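You operate a simulated robot arm through the tools that you are given. There is no shell and no other tool. Be economical: measure what you need, move in short steps, check, and stop when the job is done.

The job below is to be done with a simulated two-armed robot. You get a single attempt, and the scene is never put back.

JOB
Close the upper black drawer. Put one of the clean green filters from the top of the parts stand on top of the yellow block. Put the beaker with the green ring in the basin of the sink. Put the beaker with the blue ring in the basin of the sink. Fetch the orange strainer and set it on top of the black head. Take the small green tin and leave it on top of the orange case. Open the lower desk drawer, take the white piston and put it in the inside of the lower desk drawer, then shut the drawer. Pull the top parts drawer open. The order is free. Set down upright: clean green filter, beaker with the green ring, beaker with the blue ring, orange strainer, small green tin.
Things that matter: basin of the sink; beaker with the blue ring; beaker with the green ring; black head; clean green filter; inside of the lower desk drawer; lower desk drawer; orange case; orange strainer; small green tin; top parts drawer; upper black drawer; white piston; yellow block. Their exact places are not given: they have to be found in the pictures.

Only the result counts: the job must be done as asked and must still hold three seconds after the hand-in. Knocking over, shifting, dropping, spilling or breaking anything else fails it.

ROBOT AND FRAMES
Two 7-joint arms with three-finger grippers on one trunk, on a base that drives. Base frame: it is fixed to the floor where the robot stands at the start and does not move with it; the origin is under the middle of the robot, x ahead of it, y to its left, z up. Lengths are in m, angles in degrees, forces in N, time in s.
The left shoulder is at the start at [0.07, 0.146, 1.013], the right one opposite. With the tool pointing down near the work surface each hand reaches from about 0.1 to 0.6 m from the robot's upright axis, wherever it stands, measured 20 degrees to its own side. Places, roughly: basin of the sink [-1.2, 0.6, 0.7]; beaker with the blue ring [-0.75, 0.5, 1]; beaker with the green ring [-0.5, 0.75, 1]; black head (9x9x8 cm) [3.2, 0.1, 0.9]; clean green filter (5x5x7 cm) [0.3, -0.3, 0.5]; inside of the lower desk drawer [-1.1, -1.2, 0.3]; lower desk drawer [-1, -1.2, 0.4]; orange case (16x15x3 cm) [0.9, -0.4, 0.9]; orange strainer (7x6x8 cm) [-1, 0.6, 0.7]; small green tin (4x5x7 cm) [-2.1, -0.5, 1.3]; top parts drawer [0.9, 1.5, 1.1]; upper black drawer [0.7, -0.1, 0.7]; white piston (5x5x3 cm) [-1.2, -1.2, 0.9]; yellow block (5x5x4 cm) [0, 1, 0.8]. Payload 2.2 kg a hand.
Tool frame (each hand has its own): the origin (TCP) lies between the finger pads and is the grasp point; the fingertips stand 0.028 m ahead of it; z points along the fingers, y is the line along which they close. The gripper opens to 0.102 m. The gripper's body begins 0.071 m behind the TCP.
Orientation is that of the tool frame in the base frame, as [roll, pitch, yaw] about the fixed x, y, z axes, in that order (R = Rz(yaw) Ry(pitch) Rx(roll)). With the fingers straight down and closing along the base's y, the tool's x points along the base's -x, its y along +y and its z along -z.

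CONTROLS
- The arms move only by the tool send_rows. It takes "left_deltas", "right_deltas" or both (then of equal length, played together; a hand with none holds still); each is a list of rows, each a list of 7 numbers: the shift along the tool's x, y, z in m, then the turn, a rotation vector about the tool's x, y, z in degrees, then the finger opening in m, from 0 to 0.102. In form: [[x, y, z, wx, wy, wz, claw], ...]. A call has 1 to 10 rows; each row shifts and turns the commanded pose from where the row before left it, along the tool's axes as they then stand. Rows are played at 5 a second. More than 0.05 m and 8.6 degrees between two rows, or a gripper value outside its range, and nothing of the call is played. Where a pose cannot be reached the arm comes as near as it can. A force on the tool above 40 N (or 10 N above the force at the start of the call, whichever is more), or a blocked arm, ends the call early, and 0.2 s more pass. The fingers move at their own pace and stop on an object; they squeeze with about 34 N. The grip force told is the motor's: it shows also when the fingers shut on nothing. Time passes only in rows, and 0.2 s behind the last, so rows that do not move let the fingers close. The reply holds the time, the measured pose of the TCP, the force on the tool along the base axes, the opening and the grip force, in the units named above and with some noise, with the torque about the TCP (base axes, N m) and any sound that the robot's microphone picked up.
- Cameras (640 x 400 px; columns grow to the right, rows downward): "scene" is now at [0.072, 0.0697, 1.2176]; the picture's right is [0.92, -0.40, 0.00], its down [-0.32, -0.73, -0.60] and it looks along [0.24, 0.55, -0.80] (base axes); focal length 214 px, centre (320, 200). "left" rides on the left gripper at [0.072, 0.038, -0.086] in its tool frame; the picture's right is [-0.46, 0.89, 0.00], its down [-0.60, -0.32, -0.73] and it looks along [-0.65, -0.34, 0.68] (tool axes); focal length 256 px, centre (320, 200). "right" rides on the right gripper at [0.069, 0.044, -0.086] in its tool frame; the picture's right is [-0.53, 0.85, 0.00], its down [-0.58, -0.36, -0.73] and it looks along [-0.62, -0.39, 0.68] (tool axes); focal length 256 px, centre (320, 200).
- camera(camera): a new picture of that camera. The clock stands still meanwhile.
- move_column(by): slides the trunk up (or, below 0, down) by that many m; the arms and the scene camera ride with it, the base frame stays. It gives what a move gives, with no picture.
- drive_base(legs): drives the robot by 1 to 6 legs, each [ahead, left, turn to the left] in m, m and degrees, along the robot's own axes; the way and the turn of a leg run together, so that a leg with both is an arc; at most 1.5 m and 180 degrees a leg. The arms and the cameras ride along, it lands a little off, and it stops where it bumps. It gives what a move gives.
- turn_head(pan, tilt): turns the head with the scene camera to pan (to the left, within 86 degrees either way) and tilt (down, from -29 to 69), counted from straight ahead of the robot. It gives what a move gives.
- probe_pixels(camera, pixels): for up to 12 pixels [column, row] of the newest picture of that camera ("zoom" is the newest enlarged one), the place [x, y, z] in the base frame of the surface seen there, good to about 0.002 m, but the place of the scene camera against the robot may be out by one fixed shift of up to 0.012 m in any direction. The clock stands still meanwhile.
- enlarge(camera, box): a new picture of the part [left, top, right, bottom] of that camera's present view, enlarged. The clock stands still meanwhile.
- hand_in(): hands the job in; it is judged then, once.

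Keep the steps short. Do not move on a guess: measure, check each grasp and each placing, and mend mistakes. In all there are 322 turns and 216 pictures (those below and enlarged ones count). Leave the grippers open and the arms clear of the work at the hand-in unless told otherwise, and finish with a single line.

The tools are called as a command line: name --argument value ..., lists and objects as JSON in quotes. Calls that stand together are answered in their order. send_rows: Moves the arms, as the interface text tells. Its arguments: {"type":"object","properties":{"left_deltas":{"type":"array","items":{"type":"array","items":{"type":"number"}}},"right_deltas":{"type":"array","items":{"type":"array","items":{"type":"number"}}}},"required":[]} The other tools are called the same way: move_column (by) slides the trunk up or down; drive_base (legs) drives the base; turn_head (pan, tilt) turns the head that bears the scene camera; camera (camera) takes a picture; probe_pixels (camera, pixels) gives the place of the surface under pixels of a picture; enlarge (camera, box) takes an enlarged picture of a part of a camera's view; hand_in () hands the job in.

At the start:

```text
clock: 0.0
left_ee_pos: [0.3229, 0.4473, 1.0939]
left_tool_rot: [179.9, 0.1, 180.0]
left_contact_force: [0.7, -0.8, -0.5]
left_torque: [0.02, -0.02, -0.01]
left_opening: 0.102
left_grasp_force: 0.0
right_ee_pos: [0.4125, 0.0176, 1.0947]
right_tool_rot: [-180.0, 0.0, 179.9]
right_contact_force: [-0.3, 0.7, 0.1]
right_torque: [0.03, 0.05, 0.0]
right_opening: 0.1017
right_grasp_force: 0.1
trunk travel left (down, up): [-0.55, 0.39]
robot x, y, heading: [0.0, 0.0014, 0.1]
head pan, tilt: [66.4, 52.8]
```

scene: 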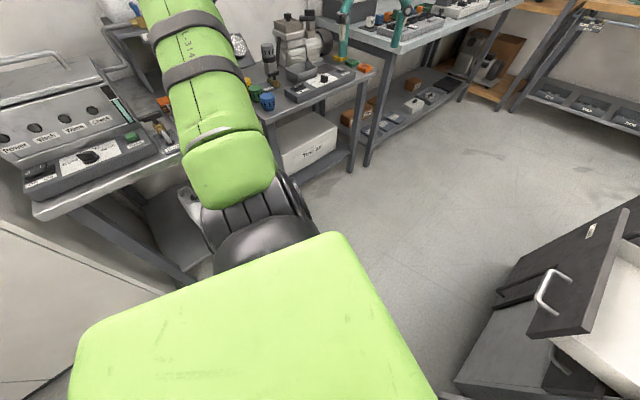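
right: 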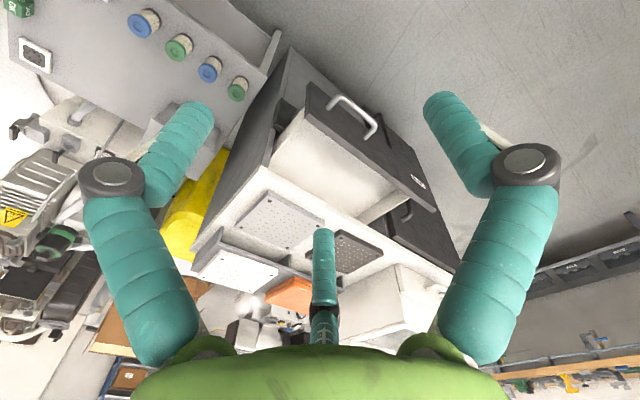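
left: 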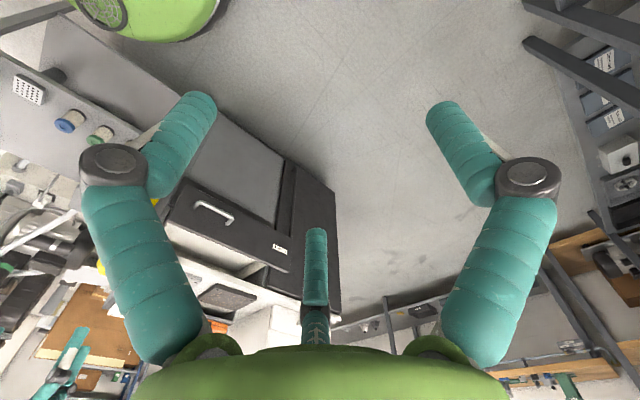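

I'll look ahead first with the scene camera to find the upper black drawer and the orange case.

turn_head --pan 0 --tilt 35

camera --camera "scene"

turn_head --pan -60 --tilt 40

camera --camera "scene"

turn_head --pan 75 --tilt 25

camera --camera "scene"

```text
clock: 1.4
left_ee_pos: [0.3224, 0.4476, 1.0942]
left_tool_rot: [180.0, 0.1, -180.0]
left_contact_force: [0.0, -0.7, -0.1]
left_torque: [0.01, -0.03, 0.01]
left_opening: 0.1017
left_grasp_force: 0.1
right_ee_pos: [0.4127, 0.0173, 1.0947]
right_tool_rot: [180.0, 0.0, 180.0]
right_contact_force: [0.5, -0.1, -0.9]
right_torque: [-0.02, 0.02, 0.04]
right_opening: 0.102
right_grasp_force: 0.1
trunk travel left (down, up): [-0.55, 0.39]
robot x, y, heading: [-0.0025, 0.0008, 0.1]
head pan, tilt: [0.0, 35.0]
```

```text
212 pictures are left
```

scene: 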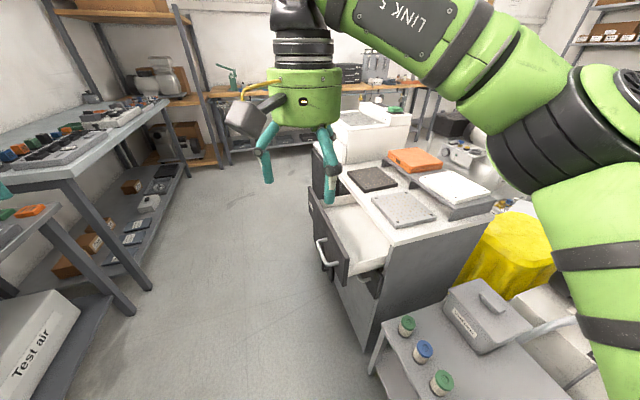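

```text
clock: 2.7
left_ee_pos: [0.3219, 0.4476, 1.0942]
left_tool_rot: [180.0, 0.0, 179.9]
left_contact_force: [-0.3, -0.3, -0.2]
left_torque: [0.0, 0.02, -0.03]
left_opening: 0.1021
left_grasp_force: 0.0
right_ee_pos: [0.4136, 0.018, 1.095]
right_tool_rot: [-180.0, 0.1, 180.0]
right_contact_force: [0.2, -0.5, -0.1]
right_torque: [0.01, -0.02, 0.0]
right_opening: 0.102
right_grasp_force: 0.1
trunk travel left (down, up): [-0.55, 0.39]
robot x, y, heading: [0.0038, -0.0005, 0.2]
head pan, tilt: [-60.0, 40.0]
```

```text
211 pictures are left
```

scene: 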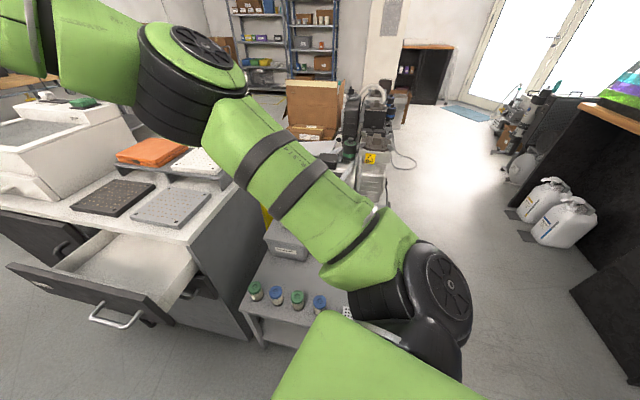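

```text
clock: 4.8
left_ee_pos: [0.3222, 0.4473, 1.0932]
left_tool_rot: [179.9, 0.1, 180.0]
left_contact_force: [-0.1, 0.0, 0.1]
left_torque: [-0.01, 0.04, 0.01]
left_opening: 0.1021
left_grasp_force: 0.0
right_ee_pos: [0.4129, 0.0174, 1.0941]
right_tool_rot: [180.0, 0.1, 179.9]
right_contact_force: [0.2, 1.0, 0.1]
right_torque: [0.01, 0.01, 0.0]
right_opening: 0.1019
right_grasp_force: 0.1
trunk travel left (down, up): [-0.55, 0.39]
robot x, y, heading: [0.0011, -0.0002, -0.0]
head pan, tilt: [75.0, 25.0]
```

```text
210 pictures are left
```

scene: 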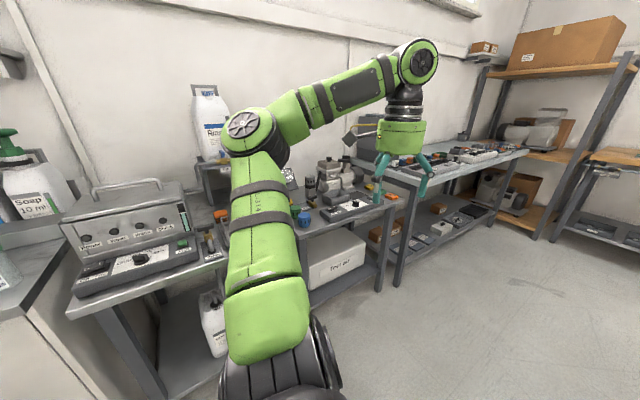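

Next I measure the black drawer front, the filters and the orange case from straight ahead. I'm moving the head back and probing.

turn_head --pan -15 --tilt 45

camera --camera "scene"

```text
clock: 6.5
left_ee_pos: [0.3222, 0.4475, 1.0935]
left_tool_rot: [179.9, 0.1, 180.0]
left_contact_force: [-0.5, 0.1, -0.3]
left_torque: [-0.04, 0.01, 0.02]
left_opening: 0.1021
left_grasp_force: 0.0
right_ee_pos: [0.413, 0.0174, 1.0945]
right_tool_rot: [-180.0, 0.0, 179.9]
right_contact_force: [-0.2, -0.6, -0.2]
right_torque: [0.01, 0.03, 0.02]
right_opening: 0.1019
right_grasp_force: 0.0
trunk travel left (down, up): [-0.55, 0.39]
robot x, y, heading: [-0.0027, 0.0002, 0.3]
head pan, tilt: [-15.0, 45.0]
```

```text
209 pictures are left
```

scene: 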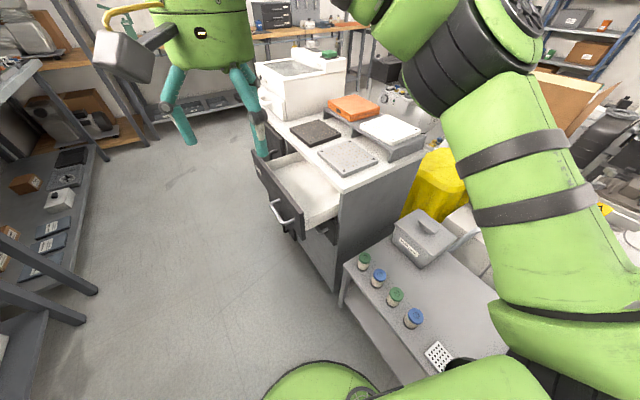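

probe_pixels --camera "scene" --pixels '[[256, 172], [304, 236], [282, 222], [270, 170], [340, 185], [284, 128], [302, 250], [352, 106], [364, 257], [396, 293], [378, 273], [414, 315]]'

enlarge --camera "scene" --box '[320, 200, 480, 380]'

enlarge --camera "scene" --box '[230, 80, 450, 260]'

```text
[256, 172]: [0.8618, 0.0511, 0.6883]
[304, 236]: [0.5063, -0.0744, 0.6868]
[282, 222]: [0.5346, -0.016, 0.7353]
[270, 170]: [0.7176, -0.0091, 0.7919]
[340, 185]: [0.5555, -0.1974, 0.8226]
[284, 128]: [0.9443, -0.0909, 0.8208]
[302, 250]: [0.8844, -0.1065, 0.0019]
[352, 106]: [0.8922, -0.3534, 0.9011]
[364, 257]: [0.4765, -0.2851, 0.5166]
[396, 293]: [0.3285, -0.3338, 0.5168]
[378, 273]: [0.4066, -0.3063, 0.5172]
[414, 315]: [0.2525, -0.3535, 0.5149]
```

```text
2.22 times, centred on (400, 290) of scene
```

zoom: 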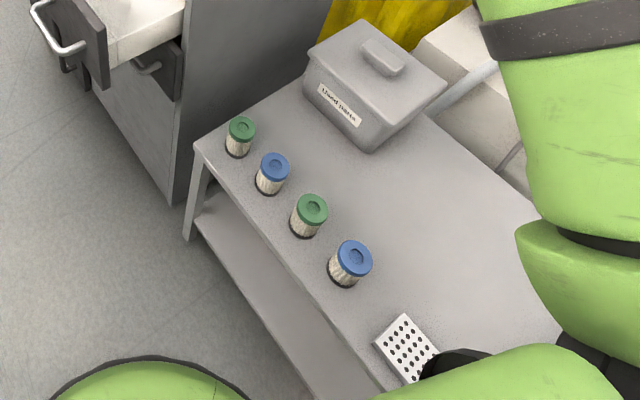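

```text
2.22 times, centred on (340, 170) of scene
```

zoom: 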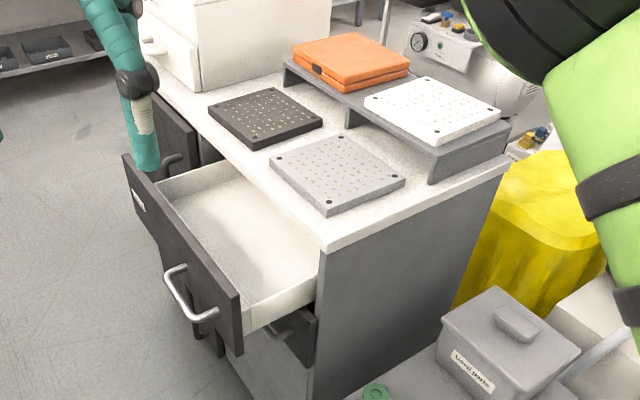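

probe_pixels --camera "zoom" --pixels '[[238, 300], [128, 162], [232, 345], [150, 220], [210, 285], [170, 275], [214, 312], [185, 307], [195, 255], [165, 205], [255, 302], [330, 246]]'

```text
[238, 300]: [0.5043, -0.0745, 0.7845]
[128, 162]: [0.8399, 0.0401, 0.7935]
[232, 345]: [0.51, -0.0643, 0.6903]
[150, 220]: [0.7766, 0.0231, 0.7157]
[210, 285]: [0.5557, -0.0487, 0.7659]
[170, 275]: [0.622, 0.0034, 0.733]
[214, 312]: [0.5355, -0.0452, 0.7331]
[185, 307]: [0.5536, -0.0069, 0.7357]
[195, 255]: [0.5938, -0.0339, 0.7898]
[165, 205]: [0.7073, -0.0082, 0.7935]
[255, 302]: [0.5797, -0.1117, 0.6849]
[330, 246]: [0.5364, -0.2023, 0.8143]
```

The drawer front runs from about (0.50,-0.07) to (0.84,0.04), top at z 0.795, and stands about 13 cm open. I'll drive nearer so the right hand hangs in front of it.

drive_base --legs '[[0.25, 0.1, 0]]'

camera --camera "right"

```text
clock: 8.4
left_ee_pos: [0.5759, 0.5461, 1.0942]
left_tool_rot: [179.9, 0.1, 179.8]
left_contact_force: [-0.1, 0.1, -1.3]
left_torque: [0.0, 0.0, 0.0]
left_opening: 0.1021
left_grasp_force: 0.2
right_ee_pos: [0.6644, 0.1159, 1.095]
right_tool_rot: [180.0, 0.0, 179.9]
right_contact_force: [0.6, -0.5, 1.0]
right_torque: [-0.03, -0.02, 0.02]
right_opening: 0.1019
right_grasp_force: 0.2
trunk travel left (down, up): [-0.55, 0.39]
robot x, y, heading: [0.2527, 0.0999, -0.0]
head pan, tilt: [-15.0, 45.0]
```

```text
206 pictures are left
```

right: 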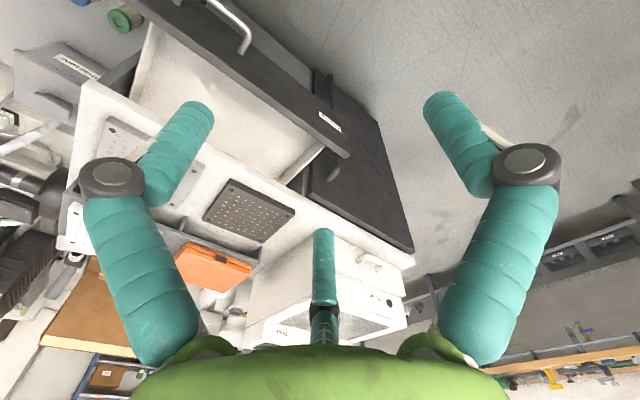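

probe_pixels --camera "right" --pixels '[[150, 2], [345, 155], [250, 75], [240, 45], [225, 8], [328, 122], [410, 265], [85, 90], [412, 248], [180, 5]]'

send_rows --right_deltas '[[0, 0, 0.05, 0, 0, 0, 0], [0, 0, 0.05, 0, 0, 0, 0], [0, 0, 0.05, 0, 0, 0, 0]]'

```text
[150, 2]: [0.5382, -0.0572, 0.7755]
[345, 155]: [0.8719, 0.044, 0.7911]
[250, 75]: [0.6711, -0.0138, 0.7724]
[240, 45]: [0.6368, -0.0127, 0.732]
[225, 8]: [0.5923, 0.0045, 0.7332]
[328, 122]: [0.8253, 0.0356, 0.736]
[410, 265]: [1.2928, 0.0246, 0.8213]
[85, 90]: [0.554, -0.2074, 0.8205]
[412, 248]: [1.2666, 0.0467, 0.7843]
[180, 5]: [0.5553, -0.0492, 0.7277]
```

```text
clock: 9.2
left_ee_pos: [0.5754, 0.5458, 1.0951]
left_tool_rot: [180.0, -0.1, 179.8]
left_contact_force: [0.3, -0.5, 0.5]
left_torque: [0.0, 0.03, 0.02]
left_opening: 0.1021
left_grasp_force: 0.1
right_ee_pos: [0.6646, 0.1146, 0.9454]
right_tool_rot: [180.0, 0.0, 179.8]
right_contact_force: [0.3, -0.5, 0.4]
right_torque: [0.0, 0.02, -0.02]
right_opening: 0.002
right_grasp_force: 31.6
trunk travel left (down, up): [-0.55, 0.39]
robot x, y, heading: [0.2495, 0.1001, -0.2]
head pan, tilt: [-15.0, 45.0]
```

Descend to z 0.775 in front of the panel (panel face y≈-0.014 at this x).

send_rows --right_deltas '[[0, 0, 0.05, 0, 0, 0, 0], [0, 0, 0.05, 0, 0, 0, 0], [0, 0, 0.05, 0, 0, 0, 0], [0, 0, 0.02, 0, 0, 0, 0], [0, -0.04, 0, 0, 0, 0, 0], [0, -0.04, 0, 0, 0, 0, 0]]'

camera --camera "right"

```text
clock: 10.6
left_ee_pos: [0.576, 0.5435, 1.0943]
left_tool_rot: [179.8, 0.1, 180.0]
left_contact_force: [-0.9, 0.4, -1.0]
left_torque: [0.01, 0.02, -0.02]
left_opening: 0.102
left_grasp_force: 0.1
right_ee_pos: [0.6655, 0.0355, 0.7746]
right_tool_rot: [179.9, 0.0, 179.9]
right_contact_force: [0.2, -0.2, 0.9]
right_torque: [0.01, 0.02, 0.0]
right_opening: 0.0017
right_grasp_force: 31.4
trunk travel left (down, up): [-0.55, 0.39]
robot x, y, heading: [0.2538, 0.0975, 0.1]
head pan, tilt: [-15.0, 45.0]
```

```text
205 pictures are left
```

right: 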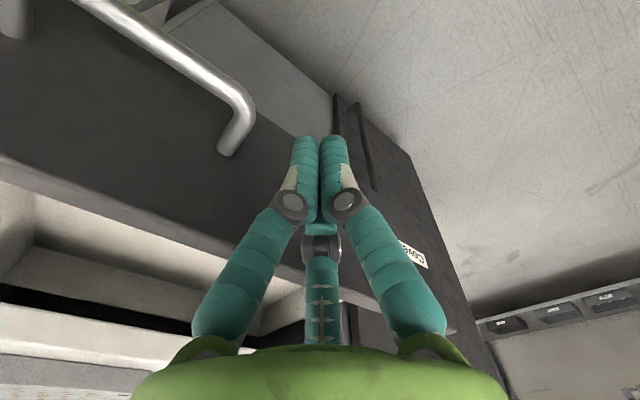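

Fingers are level with the panel, right of the handle. Push along (0.30,-0.95).

send_rows --right_deltas '[[-0.006, -0.02, 0, 0, 0, 0, 0], [-0.009, -0.0286, 0, 0, 0, 0, 0], [-0.009, -0.0286, 0, 0, 0, 0, 0], [-0.009, -0.0286, 0, 0, 0, 0, 0]]'

```text
clock: 11.6
left_ee_pos: [0.5754, 0.5456, 1.0946]
left_tool_rot: [180.0, 0.0, -180.0]
left_contact_force: [-0.4, -0.3, 0.5]
left_torque: [0.04, 0.01, 0.01]
left_opening: 0.1021
left_grasp_force: 0.1
right_ee_pos: [0.6983, -0.0719, 0.7763]
right_tool_rot: [179.9, 0.1, 179.7]
right_contact_force: [0.2, 0.0, 0.1]
right_torque: [0.0, -0.01, 0.01]
right_opening: 0.0019
right_grasp_force: 31.4
trunk travel left (down, up): [-0.55, 0.39]
robot x, y, heading: [0.251, 0.0987, -0.0]
head pan, tilt: [-15.0, 45.0]
```

send_rows --right_deltas '[[-0.009, -0.0286, 0, 0, 0, 0, 0], [-0.003, -0.0095, 0, 0, 0, 0, 0], [-0.0015, -0.0048, 0, 0, 0, 0, 0], [-0.0015, -0.0048, 0, 0, 0, 0, 0]]'

camera --camera "right"

camera --camera "scene"

```text
clock: 12.6
left_ee_pos: [0.5756, 0.5464, 1.0939]
left_tool_rot: [179.9, 0.1, 180.0]
left_contact_force: [0.3, -0.4, -0.7]
left_torque: [-0.04, 0.0, 0.0]
left_opening: 0.1022
left_grasp_force: 0.0
right_ee_pos: [0.7117, -0.1181, 0.7757]
right_tool_rot: [179.9, 0.0, 179.8]
right_contact_force: [0.9, -0.5, 0.8]
right_torque: [0.01, -0.03, -0.01]
right_opening: 0.0022
right_grasp_force: 31.5
trunk travel left (down, up): [-0.55, 0.39]
robot x, y, heading: [0.2534, 0.1, 0.2]
head pan, tilt: [-15.0, 45.0]
```

```text
204 pictures are left
```

right: 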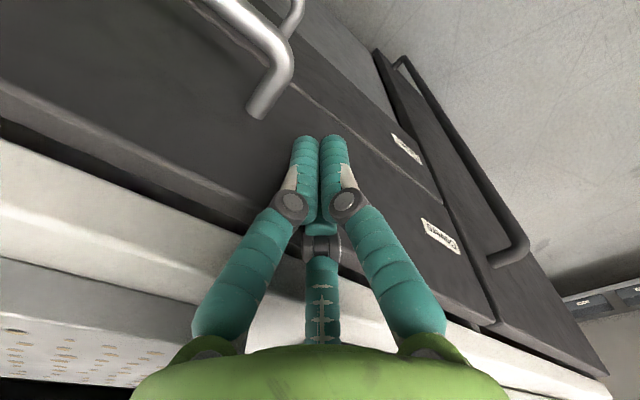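

```text
203 pictures are left
```

scene: 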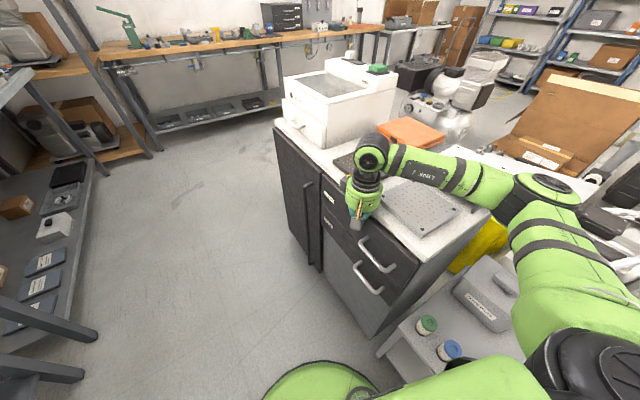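

Almost closed; upper panel still sticks out a little. Probe upper vs lower panel faces.

enlarge --camera "scene" --box '[280, 130, 460, 340]'

probe_pixels --camera "right" --pixels '[[430, 265], [410, 185], [462, 255], [445, 210], [500, 300], [100, 165], [380, 140], [350, 130]]'

```text
1.90 times, centred on (370, 235) of scene
```

zoom: 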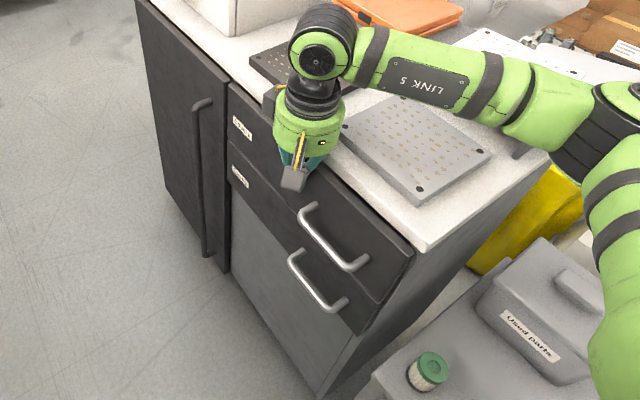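

```text
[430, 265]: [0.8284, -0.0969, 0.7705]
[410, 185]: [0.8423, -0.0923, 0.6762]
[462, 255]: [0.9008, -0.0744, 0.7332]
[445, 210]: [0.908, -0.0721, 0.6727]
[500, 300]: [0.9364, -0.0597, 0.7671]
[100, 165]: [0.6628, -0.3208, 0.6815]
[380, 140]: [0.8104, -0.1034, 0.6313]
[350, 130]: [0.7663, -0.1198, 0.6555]
```

Upper, lower and neighbouring fronts measure flush. A small further push will confirm it's at its stop.

send_rows --right_deltas '[[-0.0015, -0.0048, 0, 0, 0, 0, 0], [-0.0015, -0.0048, 0, 0, 0, 0, 0], [-0.0015, -0.0048, 0, 0, 0, 0, 0]]'

camera --camera "right"

```text
clock: 13.4
left_ee_pos: [0.5732, 0.5481, 1.0947]
left_tool_rot: [179.8, 0.3, 180.0]
left_contact_force: [0.6, 0.7, 0.0]
left_torque: [0.04, -0.02, -0.02]
left_opening: 0.102
left_grasp_force: 0.1
right_ee_pos: [0.7123, -0.1189, 0.7759]
right_tool_rot: [178.8, -0.4, -178.8]
right_contact_force: [-5.8, 16.5, 4.9]
right_torque: [-0.31, -0.15, 0.13]
right_opening: 0.002
right_grasp_force: 31.5
trunk travel left (down, up): [-0.55, 0.39]
robot x, y, heading: [0.25, 0.0971, -0.0]
head pan, tilt: [-15.0, 45.0]
stopped in row 3 (right hand): the force on the tool passed its limit at 43 N (the readings are from after the stop); the commanded pose is now the measured one
```

```text
201 pictures are left
```

right: 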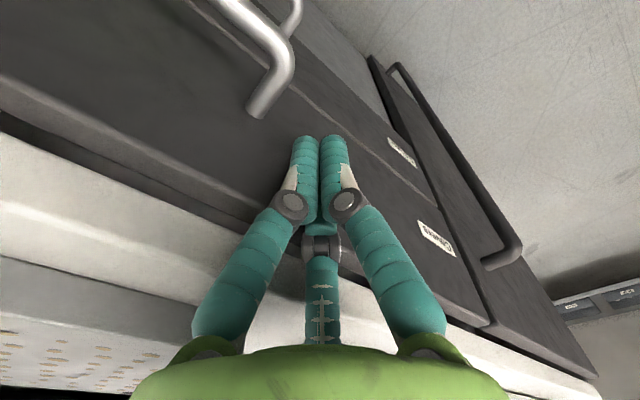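

Drawer firmly shut (43 N stop). Back the hand off and lift it.

send_rows --right_deltas '[[0.015, 0.0477, 0, 0, 0, 0, 0.0], [0.0, 0.05, 0, 0, 0, 0, 0.0], [0.03, 0, -0.04, 0, 0, 0, 0.102], [0.03, 0, -0.04, 0, 0, 0, 0.102], [0.03, 0, -0.05, 0, 0, 0, 0.102], [0, 0, -0.05, 0, 0, 0, 0.102]]'

drive_base --legs '[[-0.15, 0.0, 0], [0, 0, -45]]'

camera --camera "right"

```text
refused: row 5 steps farther than a row can; nothing moved
```

```text
clock: 15.6
left_ee_pos: [0.4932, 0.4866, 1.0946]
left_tool_rot: [179.9, 0.1, 170.3]
left_contact_force: [0.5, 1.1, 0.3]
left_torque: [-0.02, -0.02, 0.0]
left_opening: 0.1021
left_grasp_force: 0.0
right_ee_pos: [0.5201, -0.1838, 0.7768]
right_tool_rot: [177.6, 0.3, 172.9]
right_contact_force: [-4.0, 0.3, 2.4]
right_torque: [-0.12, -0.23, -0.05]
right_opening: 0.0018
right_grasp_force: 31.7
trunk travel left (down, up): [-0.55, 0.39]
robot x, y, heading: [0.0977, 0.1024, -9.6]
head pan, tilt: [-15.0, 45.0]
stopped in leg 2: the force on the tool passed its limit at 72 N (the readings are from after the stop); the commanded pose is now the measured one
```

```text
200 pictures are left
```

right: 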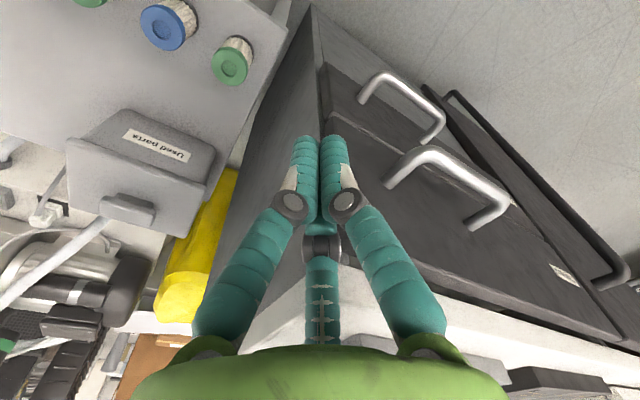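

The retraction was refused and the turn then pressed the hand against the cabinet corner. The fronts still look shut; I back the hand away towards +y/-x now.

send_rows --right_deltas '[[0.02, 0.02, 0, 0, 0, 0, 0.0], [0.03, 0.03, 0, 0, 0, 0, 0.0], [0.02, 0.03, -0.03, 0, 0, 0, 0.0], [0.0, 0.02, -0.045, 0, 0, 0, 0.0], [0.0, 0, -0.05, 0, 0, 0, 0.102], [0, 0, -0.05, 0, 0, 0, 0.102], [0, 0, -0.05, 0, 0, 0, 0.102]]'

camera --camera "scene"

```text
clock: 17.2
left_ee_pos: [0.4923, 0.4871, 1.0943]
left_tool_rot: [179.9, 0.3, 170.3]
left_contact_force: [-0.1, 0.7, 0.3]
left_torque: [-0.02, 0.01, 0.01]
left_opening: 0.102
left_grasp_force: 0.0
right_ee_pos: [0.4608, -0.0869, 1.006]
right_tool_rot: [177.5, 0.1, 172.8]
right_contact_force: [0.0, 0.8, -0.7]
right_torque: [-0.02, 0.01, -0.01]
right_opening: 0.1021
right_grasp_force: 0.1
trunk travel left (down, up): [-0.55, 0.39]
robot x, y, heading: [0.1015, 0.1006, -9.6]
head pan, tilt: [-15.0, 45.0]
```

```text
199 pictures are left
```

scene: 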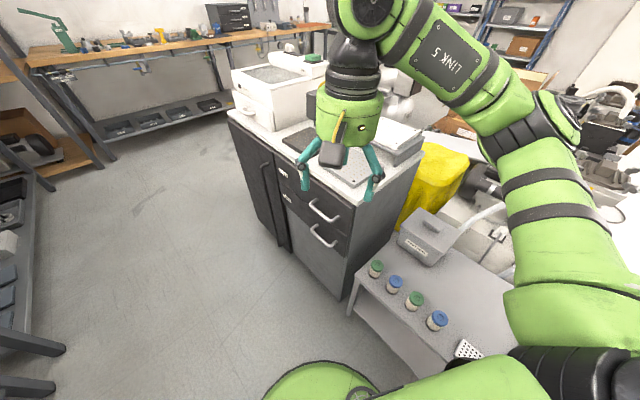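

enlarge --camera "scene" --box '[250, 130, 410, 300]'

probe_pixels --camera "scene" --pixels '[[345, 210], [340, 248], [290, 181], [291, 206], [349, 219]]'

drive_base --legs '[[0, 0, -36]]'

move_column --by -0.3

camera --camera "right"

```text
2.35 times, centred on (330, 215) of scene
```

zoom: 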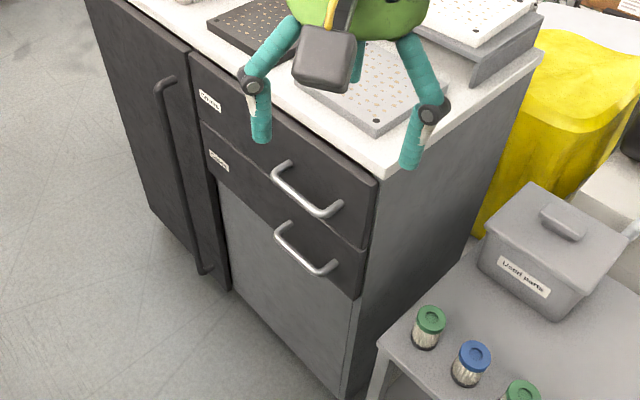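

```text
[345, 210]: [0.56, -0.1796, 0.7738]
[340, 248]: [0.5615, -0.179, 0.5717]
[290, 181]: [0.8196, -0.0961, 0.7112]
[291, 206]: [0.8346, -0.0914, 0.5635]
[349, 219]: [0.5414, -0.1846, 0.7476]
```

```text
clock: 19.3
left_ee_pos: [0.6449, 0.1852, 1.0942]
left_tool_rot: [179.9, 0.2, 134.7]
left_contact_force: [0.2, -0.2, 0.5]
left_torque: [0.03, -0.02, -0.05]
left_opening: 0.1017
left_grasp_force: 0.0
right_ee_pos: [0.2862, -0.2619, 1.0047]
right_tool_rot: [177.6, 0.2, 137.3]
right_contact_force: [0.2, -0.1, -0.2]
right_torque: [0.0, 0.02, -0.01]
right_opening: 0.1021
right_grasp_force: 0.0
trunk travel left (down, up): [-0.55, 0.39]
robot x, y, heading: [0.0999, 0.102, -45.0]
head pan, tilt: [-15.0, 45.0]
```

```text
clock: 22.3
left_ee_pos: [0.6455, 0.1851, 0.7941]
left_tool_rot: [180.0, 0.2, 134.7]
left_contact_force: [0.1, -0.1, -0.1]
left_torque: [-0.01, 0.0, 0.0]
left_opening: 0.1023
left_grasp_force: 0.0
right_ee_pos: [0.2848, -0.2618, 0.703]
right_tool_rot: [177.6, 0.3, 137.2]
right_contact_force: [-0.1, -0.3, 0.4]
right_torque: [0.01, 0.02, 0.02]
right_opening: 0.1019
right_grasp_force: 0.1
trunk travel left (down, up): [-0.25, 0.69]
robot x, y, heading: [0.0989, 0.1, -45.5]
head pan, tilt: [-15.0, 45.0]
```

```text
197 pictures are left
```

right: 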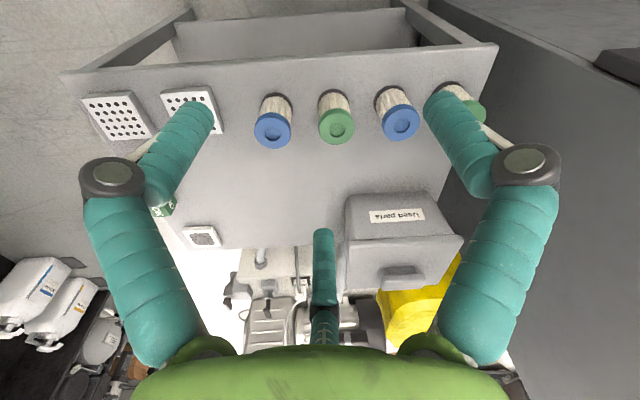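

Upper drawer still flush with the lower front. Measure the middle green filter at (337,125).

probe_pixels --camera "right" --pixels '[[337, 130], [337, 117], [332, 96], [273, 130], [401, 122], [337, 170], [325, 137], [350, 120]]'

send_rows --right_deltas '[[0, 0, 0, 0, 0, -8, 0.102], [0, 0, 0, 0, 0, -8, 0.102], [0, 0, 0, 0, 0, -8, 0.102], [0, 0, 0, 0, 0, -8, 0.102], [0, 0, 0, 0, 0, -8, 0.102], [0, 0, 0, 0, 0, -8, 0.102], [0, 0, 0, 0, 0, -8, 0.102], [0, 0, 0, 0, 0, -4, 0.102]]'

camera --camera "right"

```text
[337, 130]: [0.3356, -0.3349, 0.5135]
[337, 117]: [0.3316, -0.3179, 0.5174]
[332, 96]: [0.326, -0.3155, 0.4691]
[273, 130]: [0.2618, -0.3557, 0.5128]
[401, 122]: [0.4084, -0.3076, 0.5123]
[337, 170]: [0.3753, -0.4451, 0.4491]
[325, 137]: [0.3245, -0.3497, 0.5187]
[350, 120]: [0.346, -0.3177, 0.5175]
```

```text
clock: 24.1
left_ee_pos: [0.6454, 0.1838, 0.7952]
left_tool_rot: [179.9, 0.2, 134.7]
left_contact_force: [0.3, 0.3, 0.0]
left_torque: [-0.02, 0.01, -0.04]
left_opening: 0.1018
left_grasp_force: 0.0
right_ee_pos: [0.2853, -0.2618, 0.7044]
right_tool_rot: [179.0, 2.2, -162.7]
right_contact_force: [1.4, 0.2, -0.4]
right_torque: [0.0, -0.01, -0.01]
right_opening: 0.102
right_grasp_force: 0.1
trunk travel left (down, up): [-0.25, 0.69]
robot x, y, heading: [0.1015, 0.0995, -45.0]
head pan, tilt: [-15.0, 45.0]
```

```text
196 pictures are left
```

right: 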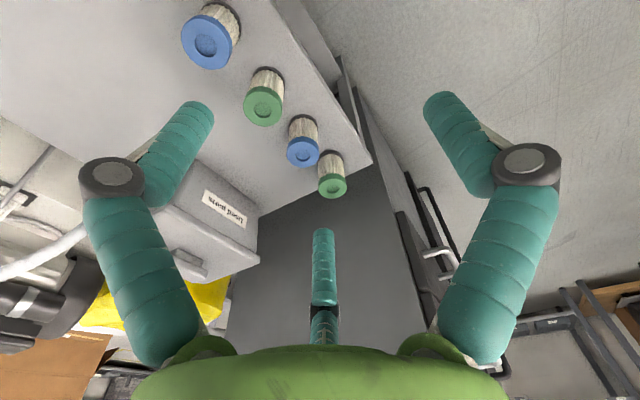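

send_rows --right_deltas '[[-0.0135, -0.0412, 0, 1.0, 2.2, 0, 0.102], [-0.0136, -0.0413, 0, 0, 0, 0, 0.102], [0, 0, 0.045, 0, 0, 0, 0.102], [0, 0, 0.045, 0, 0, 0, 0.102]]'

camera --camera "right"

```text
clock: 25.1
left_ee_pos: [0.6443, 0.1842, 0.7956]
left_tool_rot: [179.8, 0.1, 134.6]
left_contact_force: [-1.0, 0.3, -0.1]
left_torque: [-0.03, 0.01, -0.04]
left_opening: 0.102
left_grasp_force: 0.0
right_ee_pos: [0.3252, -0.3011, 0.6051]
right_tool_rot: [180.0, 0.0, -162.8]
right_contact_force: [0.1, -0.3, -1.4]
right_torque: [-0.01, -0.01, 0.01]
right_opening: 0.102
right_grasp_force: 0.0
right hand out of reach, approached as far as the arm can: row 2
trunk travel left (down, up): [-0.25, 0.69]
robot x, y, heading: [0.0976, 0.1006, -45.5]
head pan, tilt: [-15.0, 45.0]
```

```text
195 pictures are left
```

right: 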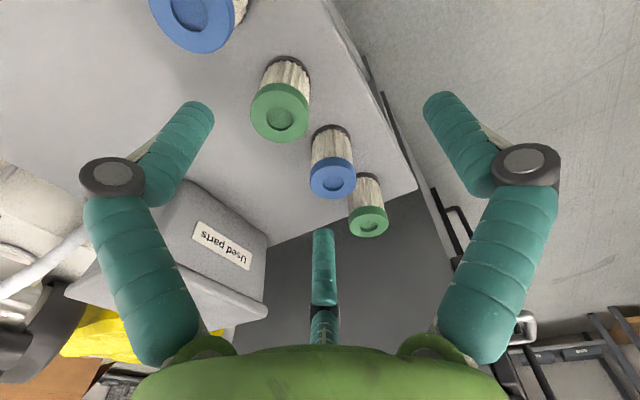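

Nearly out of reach; drive 7 cm closer.

drive_base --legs '[[0.07, 0, 0]]'

camera --camera "right"

```text
clock: 26.1
left_ee_pos: [0.6933, 0.1363, 0.7949]
left_tool_rot: [179.9, 0.1, 134.7]
left_contact_force: [-0.3, 1.0, 0.4]
left_torque: [-0.02, -0.03, 0.02]
left_opening: 0.1023
left_grasp_force: 0.0
right_ee_pos: [0.3729, -0.3504, 0.6056]
right_tool_rot: [180.0, 0.0, -162.8]
right_contact_force: [1.3, 0.5, -0.1]
right_torque: [0.01, 0.01, 0.01]
right_opening: 0.102
right_grasp_force: 0.0
trunk travel left (down, up): [-0.25, 0.69]
robot x, y, heading: [0.1489, 0.0546, -45.3]
head pan, tilt: [-15.0, 45.0]
```

```text
194 pictures are left
```

right: 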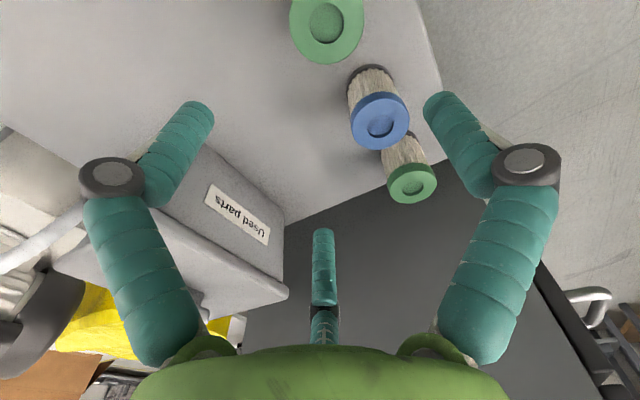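

probe_pixels --camera "right" --pixels '[[326, 22], [326, 52], [295, 25], [358, 22], [380, 122]]'

send_rows --right_deltas '[[0.0311, 0.0277, 0, 0, 0, 0, 0.102]]'

camera --camera "right"

```text
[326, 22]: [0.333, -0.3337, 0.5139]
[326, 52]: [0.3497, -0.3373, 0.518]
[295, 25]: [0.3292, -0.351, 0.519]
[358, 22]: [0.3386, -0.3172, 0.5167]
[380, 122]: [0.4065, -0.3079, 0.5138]
```

```text
clock: 26.5
left_ee_pos: [0.6928, 0.138, 0.7948]
left_tool_rot: [179.8, 0.2, 134.6]
left_contact_force: [0.2, 0.1, 0.3]
left_torque: [0.03, -0.02, 0.01]
left_opening: 0.102
left_grasp_force: 0.1
right_ee_pos: [0.3343, -0.3347, 0.6049]
right_tool_rot: [180.0, 0.0, -162.8]
right_contact_force: [-0.9, -0.3, -0.4]
right_torque: [0.0, -0.03, -0.02]
right_opening: 0.1023
right_grasp_force: 0.0
trunk travel left (down, up): [-0.25, 0.69]
robot x, y, heading: [0.1472, 0.054, -45.6]
head pan, tilt: [-15.0, 45.0]
```

```text
193 pictures are left
```

right: 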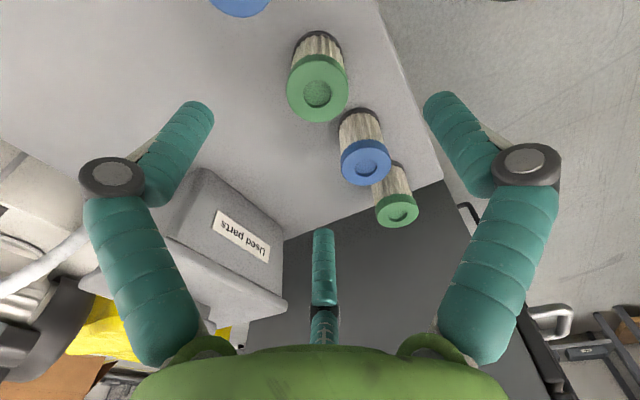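

Centred over the filter. Descend 0.117 and close.

send_rows --right_deltas '[[0, 0, 0.05, 0, 0, 0, 0.102], [0, 0, 0.05, 0, 0, 0, 0.102], [0, 0, 0.017, 0, 0, 0, 0.102], [0, 0, 0, 0, 0, 0, 0.0], [0, 0, 0, 0, 0, 0, 0.0], [0, 0, 0, 0, 0, 0, 0.0]]'

camera --camera "right"

```text
clock: 27.9
left_ee_pos: [0.6931, 0.1359, 0.7946]
left_tool_rot: [179.9, 0.3, 134.7]
left_contact_force: [0.2, 0.4, -0.1]
left_torque: [-0.01, 0.02, -0.01]
left_opening: 0.1018
left_grasp_force: 0.1
right_ee_pos: [0.3349, -0.3325, 0.488]
right_tool_rot: [-179.9, 0.0, -162.7]
right_contact_force: [1.1, -1.1, 4.6]
right_torque: [-0.08, 0.05, 0.02]
right_opening: 0.0411
right_grasp_force: 34.4
trunk travel left (down, up): [-0.25, 0.69]
robot x, y, heading: [0.1495, 0.0506, -45.3]
head pan, tilt: [-15.0, 45.0]
```

```text
192 pictures are left
```

right: 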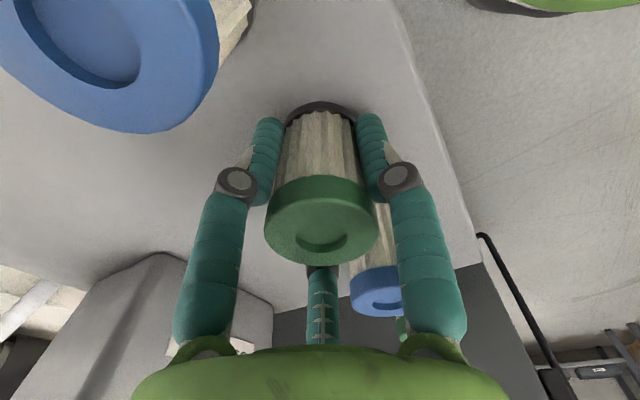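

Gripped (0.041 m). Lift.

send_rows --right_deltas '[[0, 0, -0.03, 0, 0, 0, 0.0], [0, 0, -0.05, 0, 0, 0, 0.0], [0, 0, -0.05, 0, 0, 0, 0.0], [0, 0, -0.05, 0, 0, 0, 0.0]]'

move_column --by 0.4

camera --camera "right"

```text
clock: 28.9
left_ee_pos: [0.6917, 0.1378, 0.795]
left_tool_rot: [179.8, 0.1, 134.7]
left_contact_force: [0.1, 0.3, -0.9]
left_torque: [0.01, -0.02, -0.02]
left_opening: 0.1021
left_grasp_force: 0.2
right_ee_pos: [0.333, -0.333, 0.6686]
right_tool_rot: [-180.0, -0.1, -162.7]
right_contact_force: [-0.5, 0.3, -0.1]
right_torque: [0.0, -0.01, 0.0]
right_opening: 0.0411
right_grasp_force: 33.8
trunk travel left (down, up): [-0.25, 0.69]
robot x, y, heading: [0.151, 0.0534, -45.4]
head pan, tilt: [-15.0, 45.0]
```

```text
clock: 32.8
left_ee_pos: [0.6937, 0.1382, 1.1945]
left_tool_rot: [179.9, 0.2, 134.7]
left_contact_force: [1.6, 0.2, 0.0]
left_torque: [-0.01, 0.0, 0.0]
left_opening: 0.102
left_grasp_force: 0.0
right_ee_pos: [0.3337, -0.3335, 1.0698]
right_tool_rot: [179.9, 0.0, -162.7]
right_contact_force: [0.8, 0.1, -0.4]
right_torque: [0.0, -0.01, 0.0]
right_opening: 0.0411
right_grasp_force: 33.9
trunk travel left (down, up): [-0.65, 0.29]
robot x, y, heading: [0.1473, 0.0496, -45.5]
head pan, tilt: [-15.0, 45.0]
```

```text
191 pictures are left
```

right: 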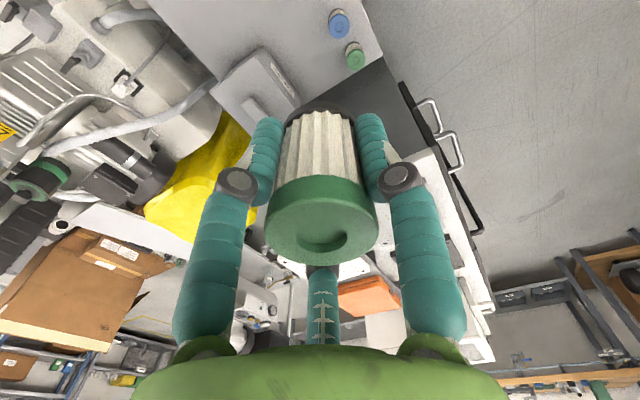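

Now turn to face the left-hand bench.

drive_base --legs '[[0, 0, 135]]'

turn_head --pan 0 --tilt 35

camera --camera "scene"

```text
clock: 38.8
left_ee_pos: [-0.3007, 0.3713, 1.1945]
left_tool_rot: [179.9, 0.3, -89.5]
left_contact_force: [0.0, -1.2, -0.5]
left_torque: [-0.03, 0.02, 0.01]
left_opening: 0.1023
left_grasp_force: 0.0
right_ee_pos: [0.2855, 0.4594, 1.0685]
right_tool_rot: [179.9, 0.0, -27.0]
right_contact_force: [-0.7, 0.2, -0.6]
right_torque: [0.0, 0.0, 0.0]
right_opening: 0.0408
right_grasp_force: 33.8
trunk travel left (down, up): [-0.65, 0.29]
robot x, y, heading: [0.1488, 0.049, 90.6]
head pan, tilt: [-15.0, 45.0]
```

```text
clock: 39.5
left_ee_pos: [-0.3011, 0.3717, 1.1952]
left_tool_rot: [180.0, 0.3, -89.5]
left_contact_force: [0.0, 0.3, -0.5]
left_torque: [0.01, -0.02, -0.01]
left_opening: 0.1021
left_grasp_force: 0.0
right_ee_pos: [0.2857, 0.4588, 1.0685]
right_tool_rot: [179.9, -0.1, -26.9]
right_contact_force: [-0.1, -0.3, 0.1]
right_torque: [0.03, -0.01, 0.0]
right_opening: 0.0412
right_grasp_force: 34.0
trunk travel left (down, up): [-0.65, 0.29]
robot x, y, heading: [0.1509, 0.0527, 90.4]
head pan, tilt: [0.0, 35.0]
```

```text
190 pictures are left
```

scene: 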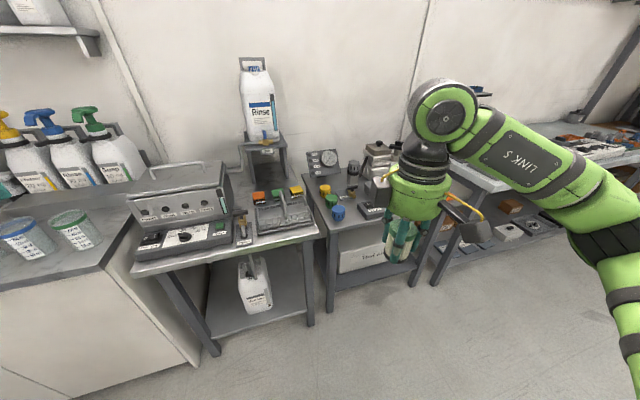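

Beakers with blue and green rings on the left sink counter. Yellow block somewhere around (293,190) or (325,190); enlarge.

enlarge --camera "scene" --box '[220, 130, 420, 250]'

probe_pixels --camera "scene" --pixels '[[295, 189], [325, 188], [277, 192], [258, 195], [25, 235], [75, 228], [110, 235], [310, 300]]'

```text
3.20 times, centred on (320, 190) of scene
```

zoom: 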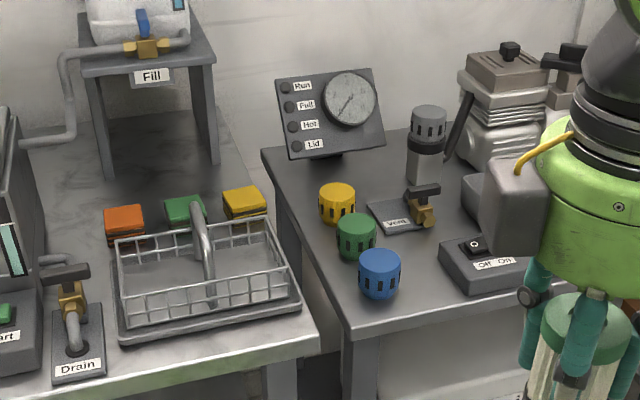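

```text
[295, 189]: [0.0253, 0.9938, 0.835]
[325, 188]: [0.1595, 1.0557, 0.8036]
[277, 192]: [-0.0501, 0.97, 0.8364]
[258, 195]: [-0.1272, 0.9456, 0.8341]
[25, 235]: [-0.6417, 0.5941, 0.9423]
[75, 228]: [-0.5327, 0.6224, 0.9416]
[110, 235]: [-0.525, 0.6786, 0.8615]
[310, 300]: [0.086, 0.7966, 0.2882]
```

probe_pixels --camera "zoom" --pixels '[[245, 193], [228, 196], [262, 196], [240, 187], [250, 203], [213, 65], [213, 45], [195, 205], [210, 300], [280, 250], [213, 150], [190, 30]]'

```text
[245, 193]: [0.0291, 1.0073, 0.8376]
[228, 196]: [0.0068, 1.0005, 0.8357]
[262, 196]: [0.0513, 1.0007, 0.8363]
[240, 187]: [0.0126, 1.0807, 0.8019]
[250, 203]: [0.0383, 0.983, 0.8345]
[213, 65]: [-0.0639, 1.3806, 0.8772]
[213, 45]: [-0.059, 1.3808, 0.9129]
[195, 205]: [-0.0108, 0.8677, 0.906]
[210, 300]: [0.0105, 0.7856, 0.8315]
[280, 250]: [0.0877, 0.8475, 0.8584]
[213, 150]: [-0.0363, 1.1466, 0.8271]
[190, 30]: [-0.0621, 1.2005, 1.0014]
```

turn_head --pan 0 --tilt 69

camera --camera "scene"

```text
clock: 40.5
left_ee_pos: [-0.3022, 0.3713, 1.1937]
left_tool_rot: [179.9, 0.2, -89.5]
left_contact_force: [-0.1, -0.8, -1.4]
left_torque: [-0.01, 0.0, -0.01]
left_opening: 0.102
left_grasp_force: 0.0
right_ee_pos: [0.2855, 0.4589, 1.0684]
right_tool_rot: [180.0, 0.1, -27.0]
right_contact_force: [-0.1, -0.5, -0.6]
right_torque: [0.0, 0.05, 0.0]
right_opening: 0.0406
right_grasp_force: 34.6
trunk travel left (down, up): [-0.65, 0.29]
robot x, y, heading: [0.1482, 0.0532, 90.6]
head pan, tilt: [0.0, 68.8]
```

```text
188 pictures are left
```

scene: 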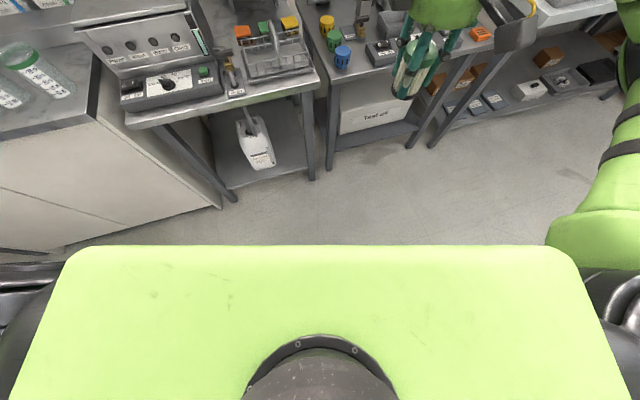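

probe_pixels --camera "scene" --pixels '[[320, 252], [80, 255], [560, 255], [310, 90], [215, 205], [100, 100], [135, 125], [320, 80], [240, 200], [420, 130]]'

camera --camera "left"

```text
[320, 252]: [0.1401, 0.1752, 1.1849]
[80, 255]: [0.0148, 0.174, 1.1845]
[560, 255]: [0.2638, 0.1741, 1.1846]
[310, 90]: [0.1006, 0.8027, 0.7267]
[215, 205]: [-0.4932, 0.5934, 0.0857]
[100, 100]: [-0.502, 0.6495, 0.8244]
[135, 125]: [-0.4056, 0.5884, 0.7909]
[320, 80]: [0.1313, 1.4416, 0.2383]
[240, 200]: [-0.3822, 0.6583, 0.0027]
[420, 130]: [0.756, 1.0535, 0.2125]
```

```text
187 pictures are left
```

left: 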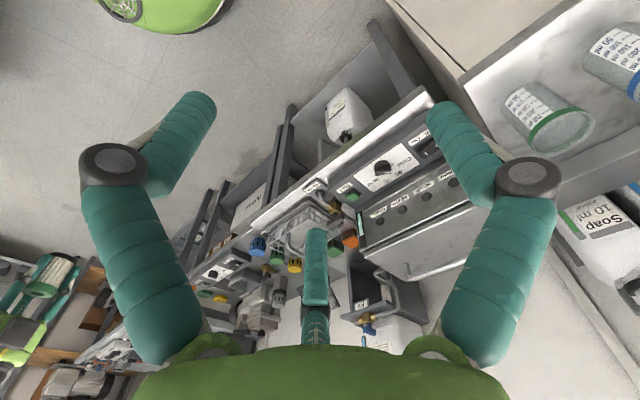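

probe_pixels --camera "left" --pixels '[[165, 32], [200, 24], [225, 5], [130, 22], [110, 5], [165, 15]]'

```text
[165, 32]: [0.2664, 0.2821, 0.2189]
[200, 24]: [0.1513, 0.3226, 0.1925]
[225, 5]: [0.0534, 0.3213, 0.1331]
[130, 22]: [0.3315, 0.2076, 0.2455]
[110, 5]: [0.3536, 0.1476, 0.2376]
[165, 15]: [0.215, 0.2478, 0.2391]
```

Base radius ≈0.29 m. I'll drive up towards the bench (edge runs (-0.41,0.59)→(0.10,0.80)) and turn to face it.

drive_base --legs '[[0.37, 0.03, 0], [0, 0, 23]]'

turn_head --pan 0 --tilt 45

camera --camera "scene"

camera --camera "right"

```text
clock: 44.1
left_ee_pos: [-0.4221, 0.5449, 1.194]
left_tool_rot: [179.8, 0.2, -67.0]
left_contact_force: [-0.4, -0.4, -0.7]
left_torque: [0.04, 0.01, -0.03]
left_opening: 0.1019
left_grasp_force: 0.1
right_ee_pos: [0.0868, 0.8492, 1.0678]
right_tool_rot: [179.9, 0.0, -4.5]
right_contact_force: [0.1, -0.8, 0.0]
right_torque: [0.01, 0.02, 0.01]
right_opening: 0.041
right_grasp_force: 33.9
trunk travel left (down, up): [-0.65, 0.29]
robot x, y, heading: [0.1186, 0.4235, 112.8]
head pan, tilt: [0.0, 68.8]
```

```text
clock: 45.0
left_ee_pos: [-0.4206, 0.5454, 1.1958]
left_tool_rot: [179.9, 0.1, -67.0]
left_contact_force: [-0.1, -0.2, -1.0]
left_torque: [-0.03, 0.01, 0.01]
left_opening: 0.1021
left_grasp_force: 0.1
right_ee_pos: [0.0863, 0.849, 1.0691]
right_tool_rot: [179.9, 0.0, -4.5]
right_contact_force: [0.7, 0.2, 0.0]
right_torque: [0.02, -0.01, 0.0]
right_opening: 0.041
right_grasp_force: 34.4
trunk travel left (down, up): [-0.65, 0.29]
robot x, y, heading: [0.1121, 0.4194, 113.0]
head pan, tilt: [0.0, 45.0]
```

```text
186 pictures are left
```

scene: 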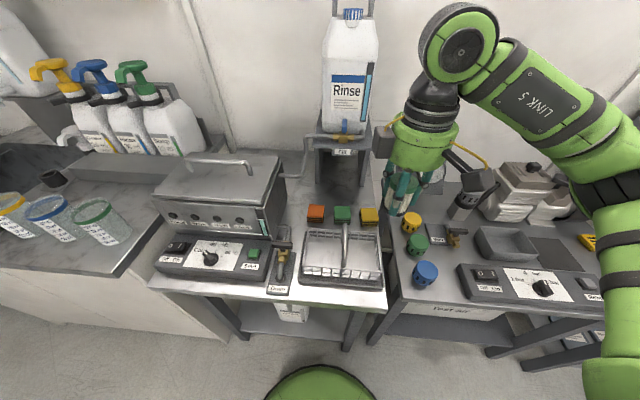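

```text
185 pictures are left
```

right: 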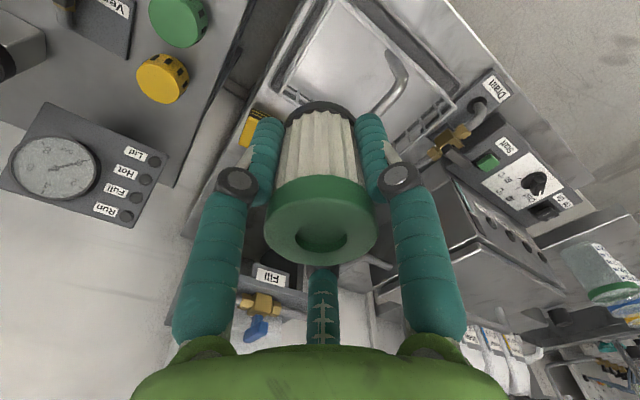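

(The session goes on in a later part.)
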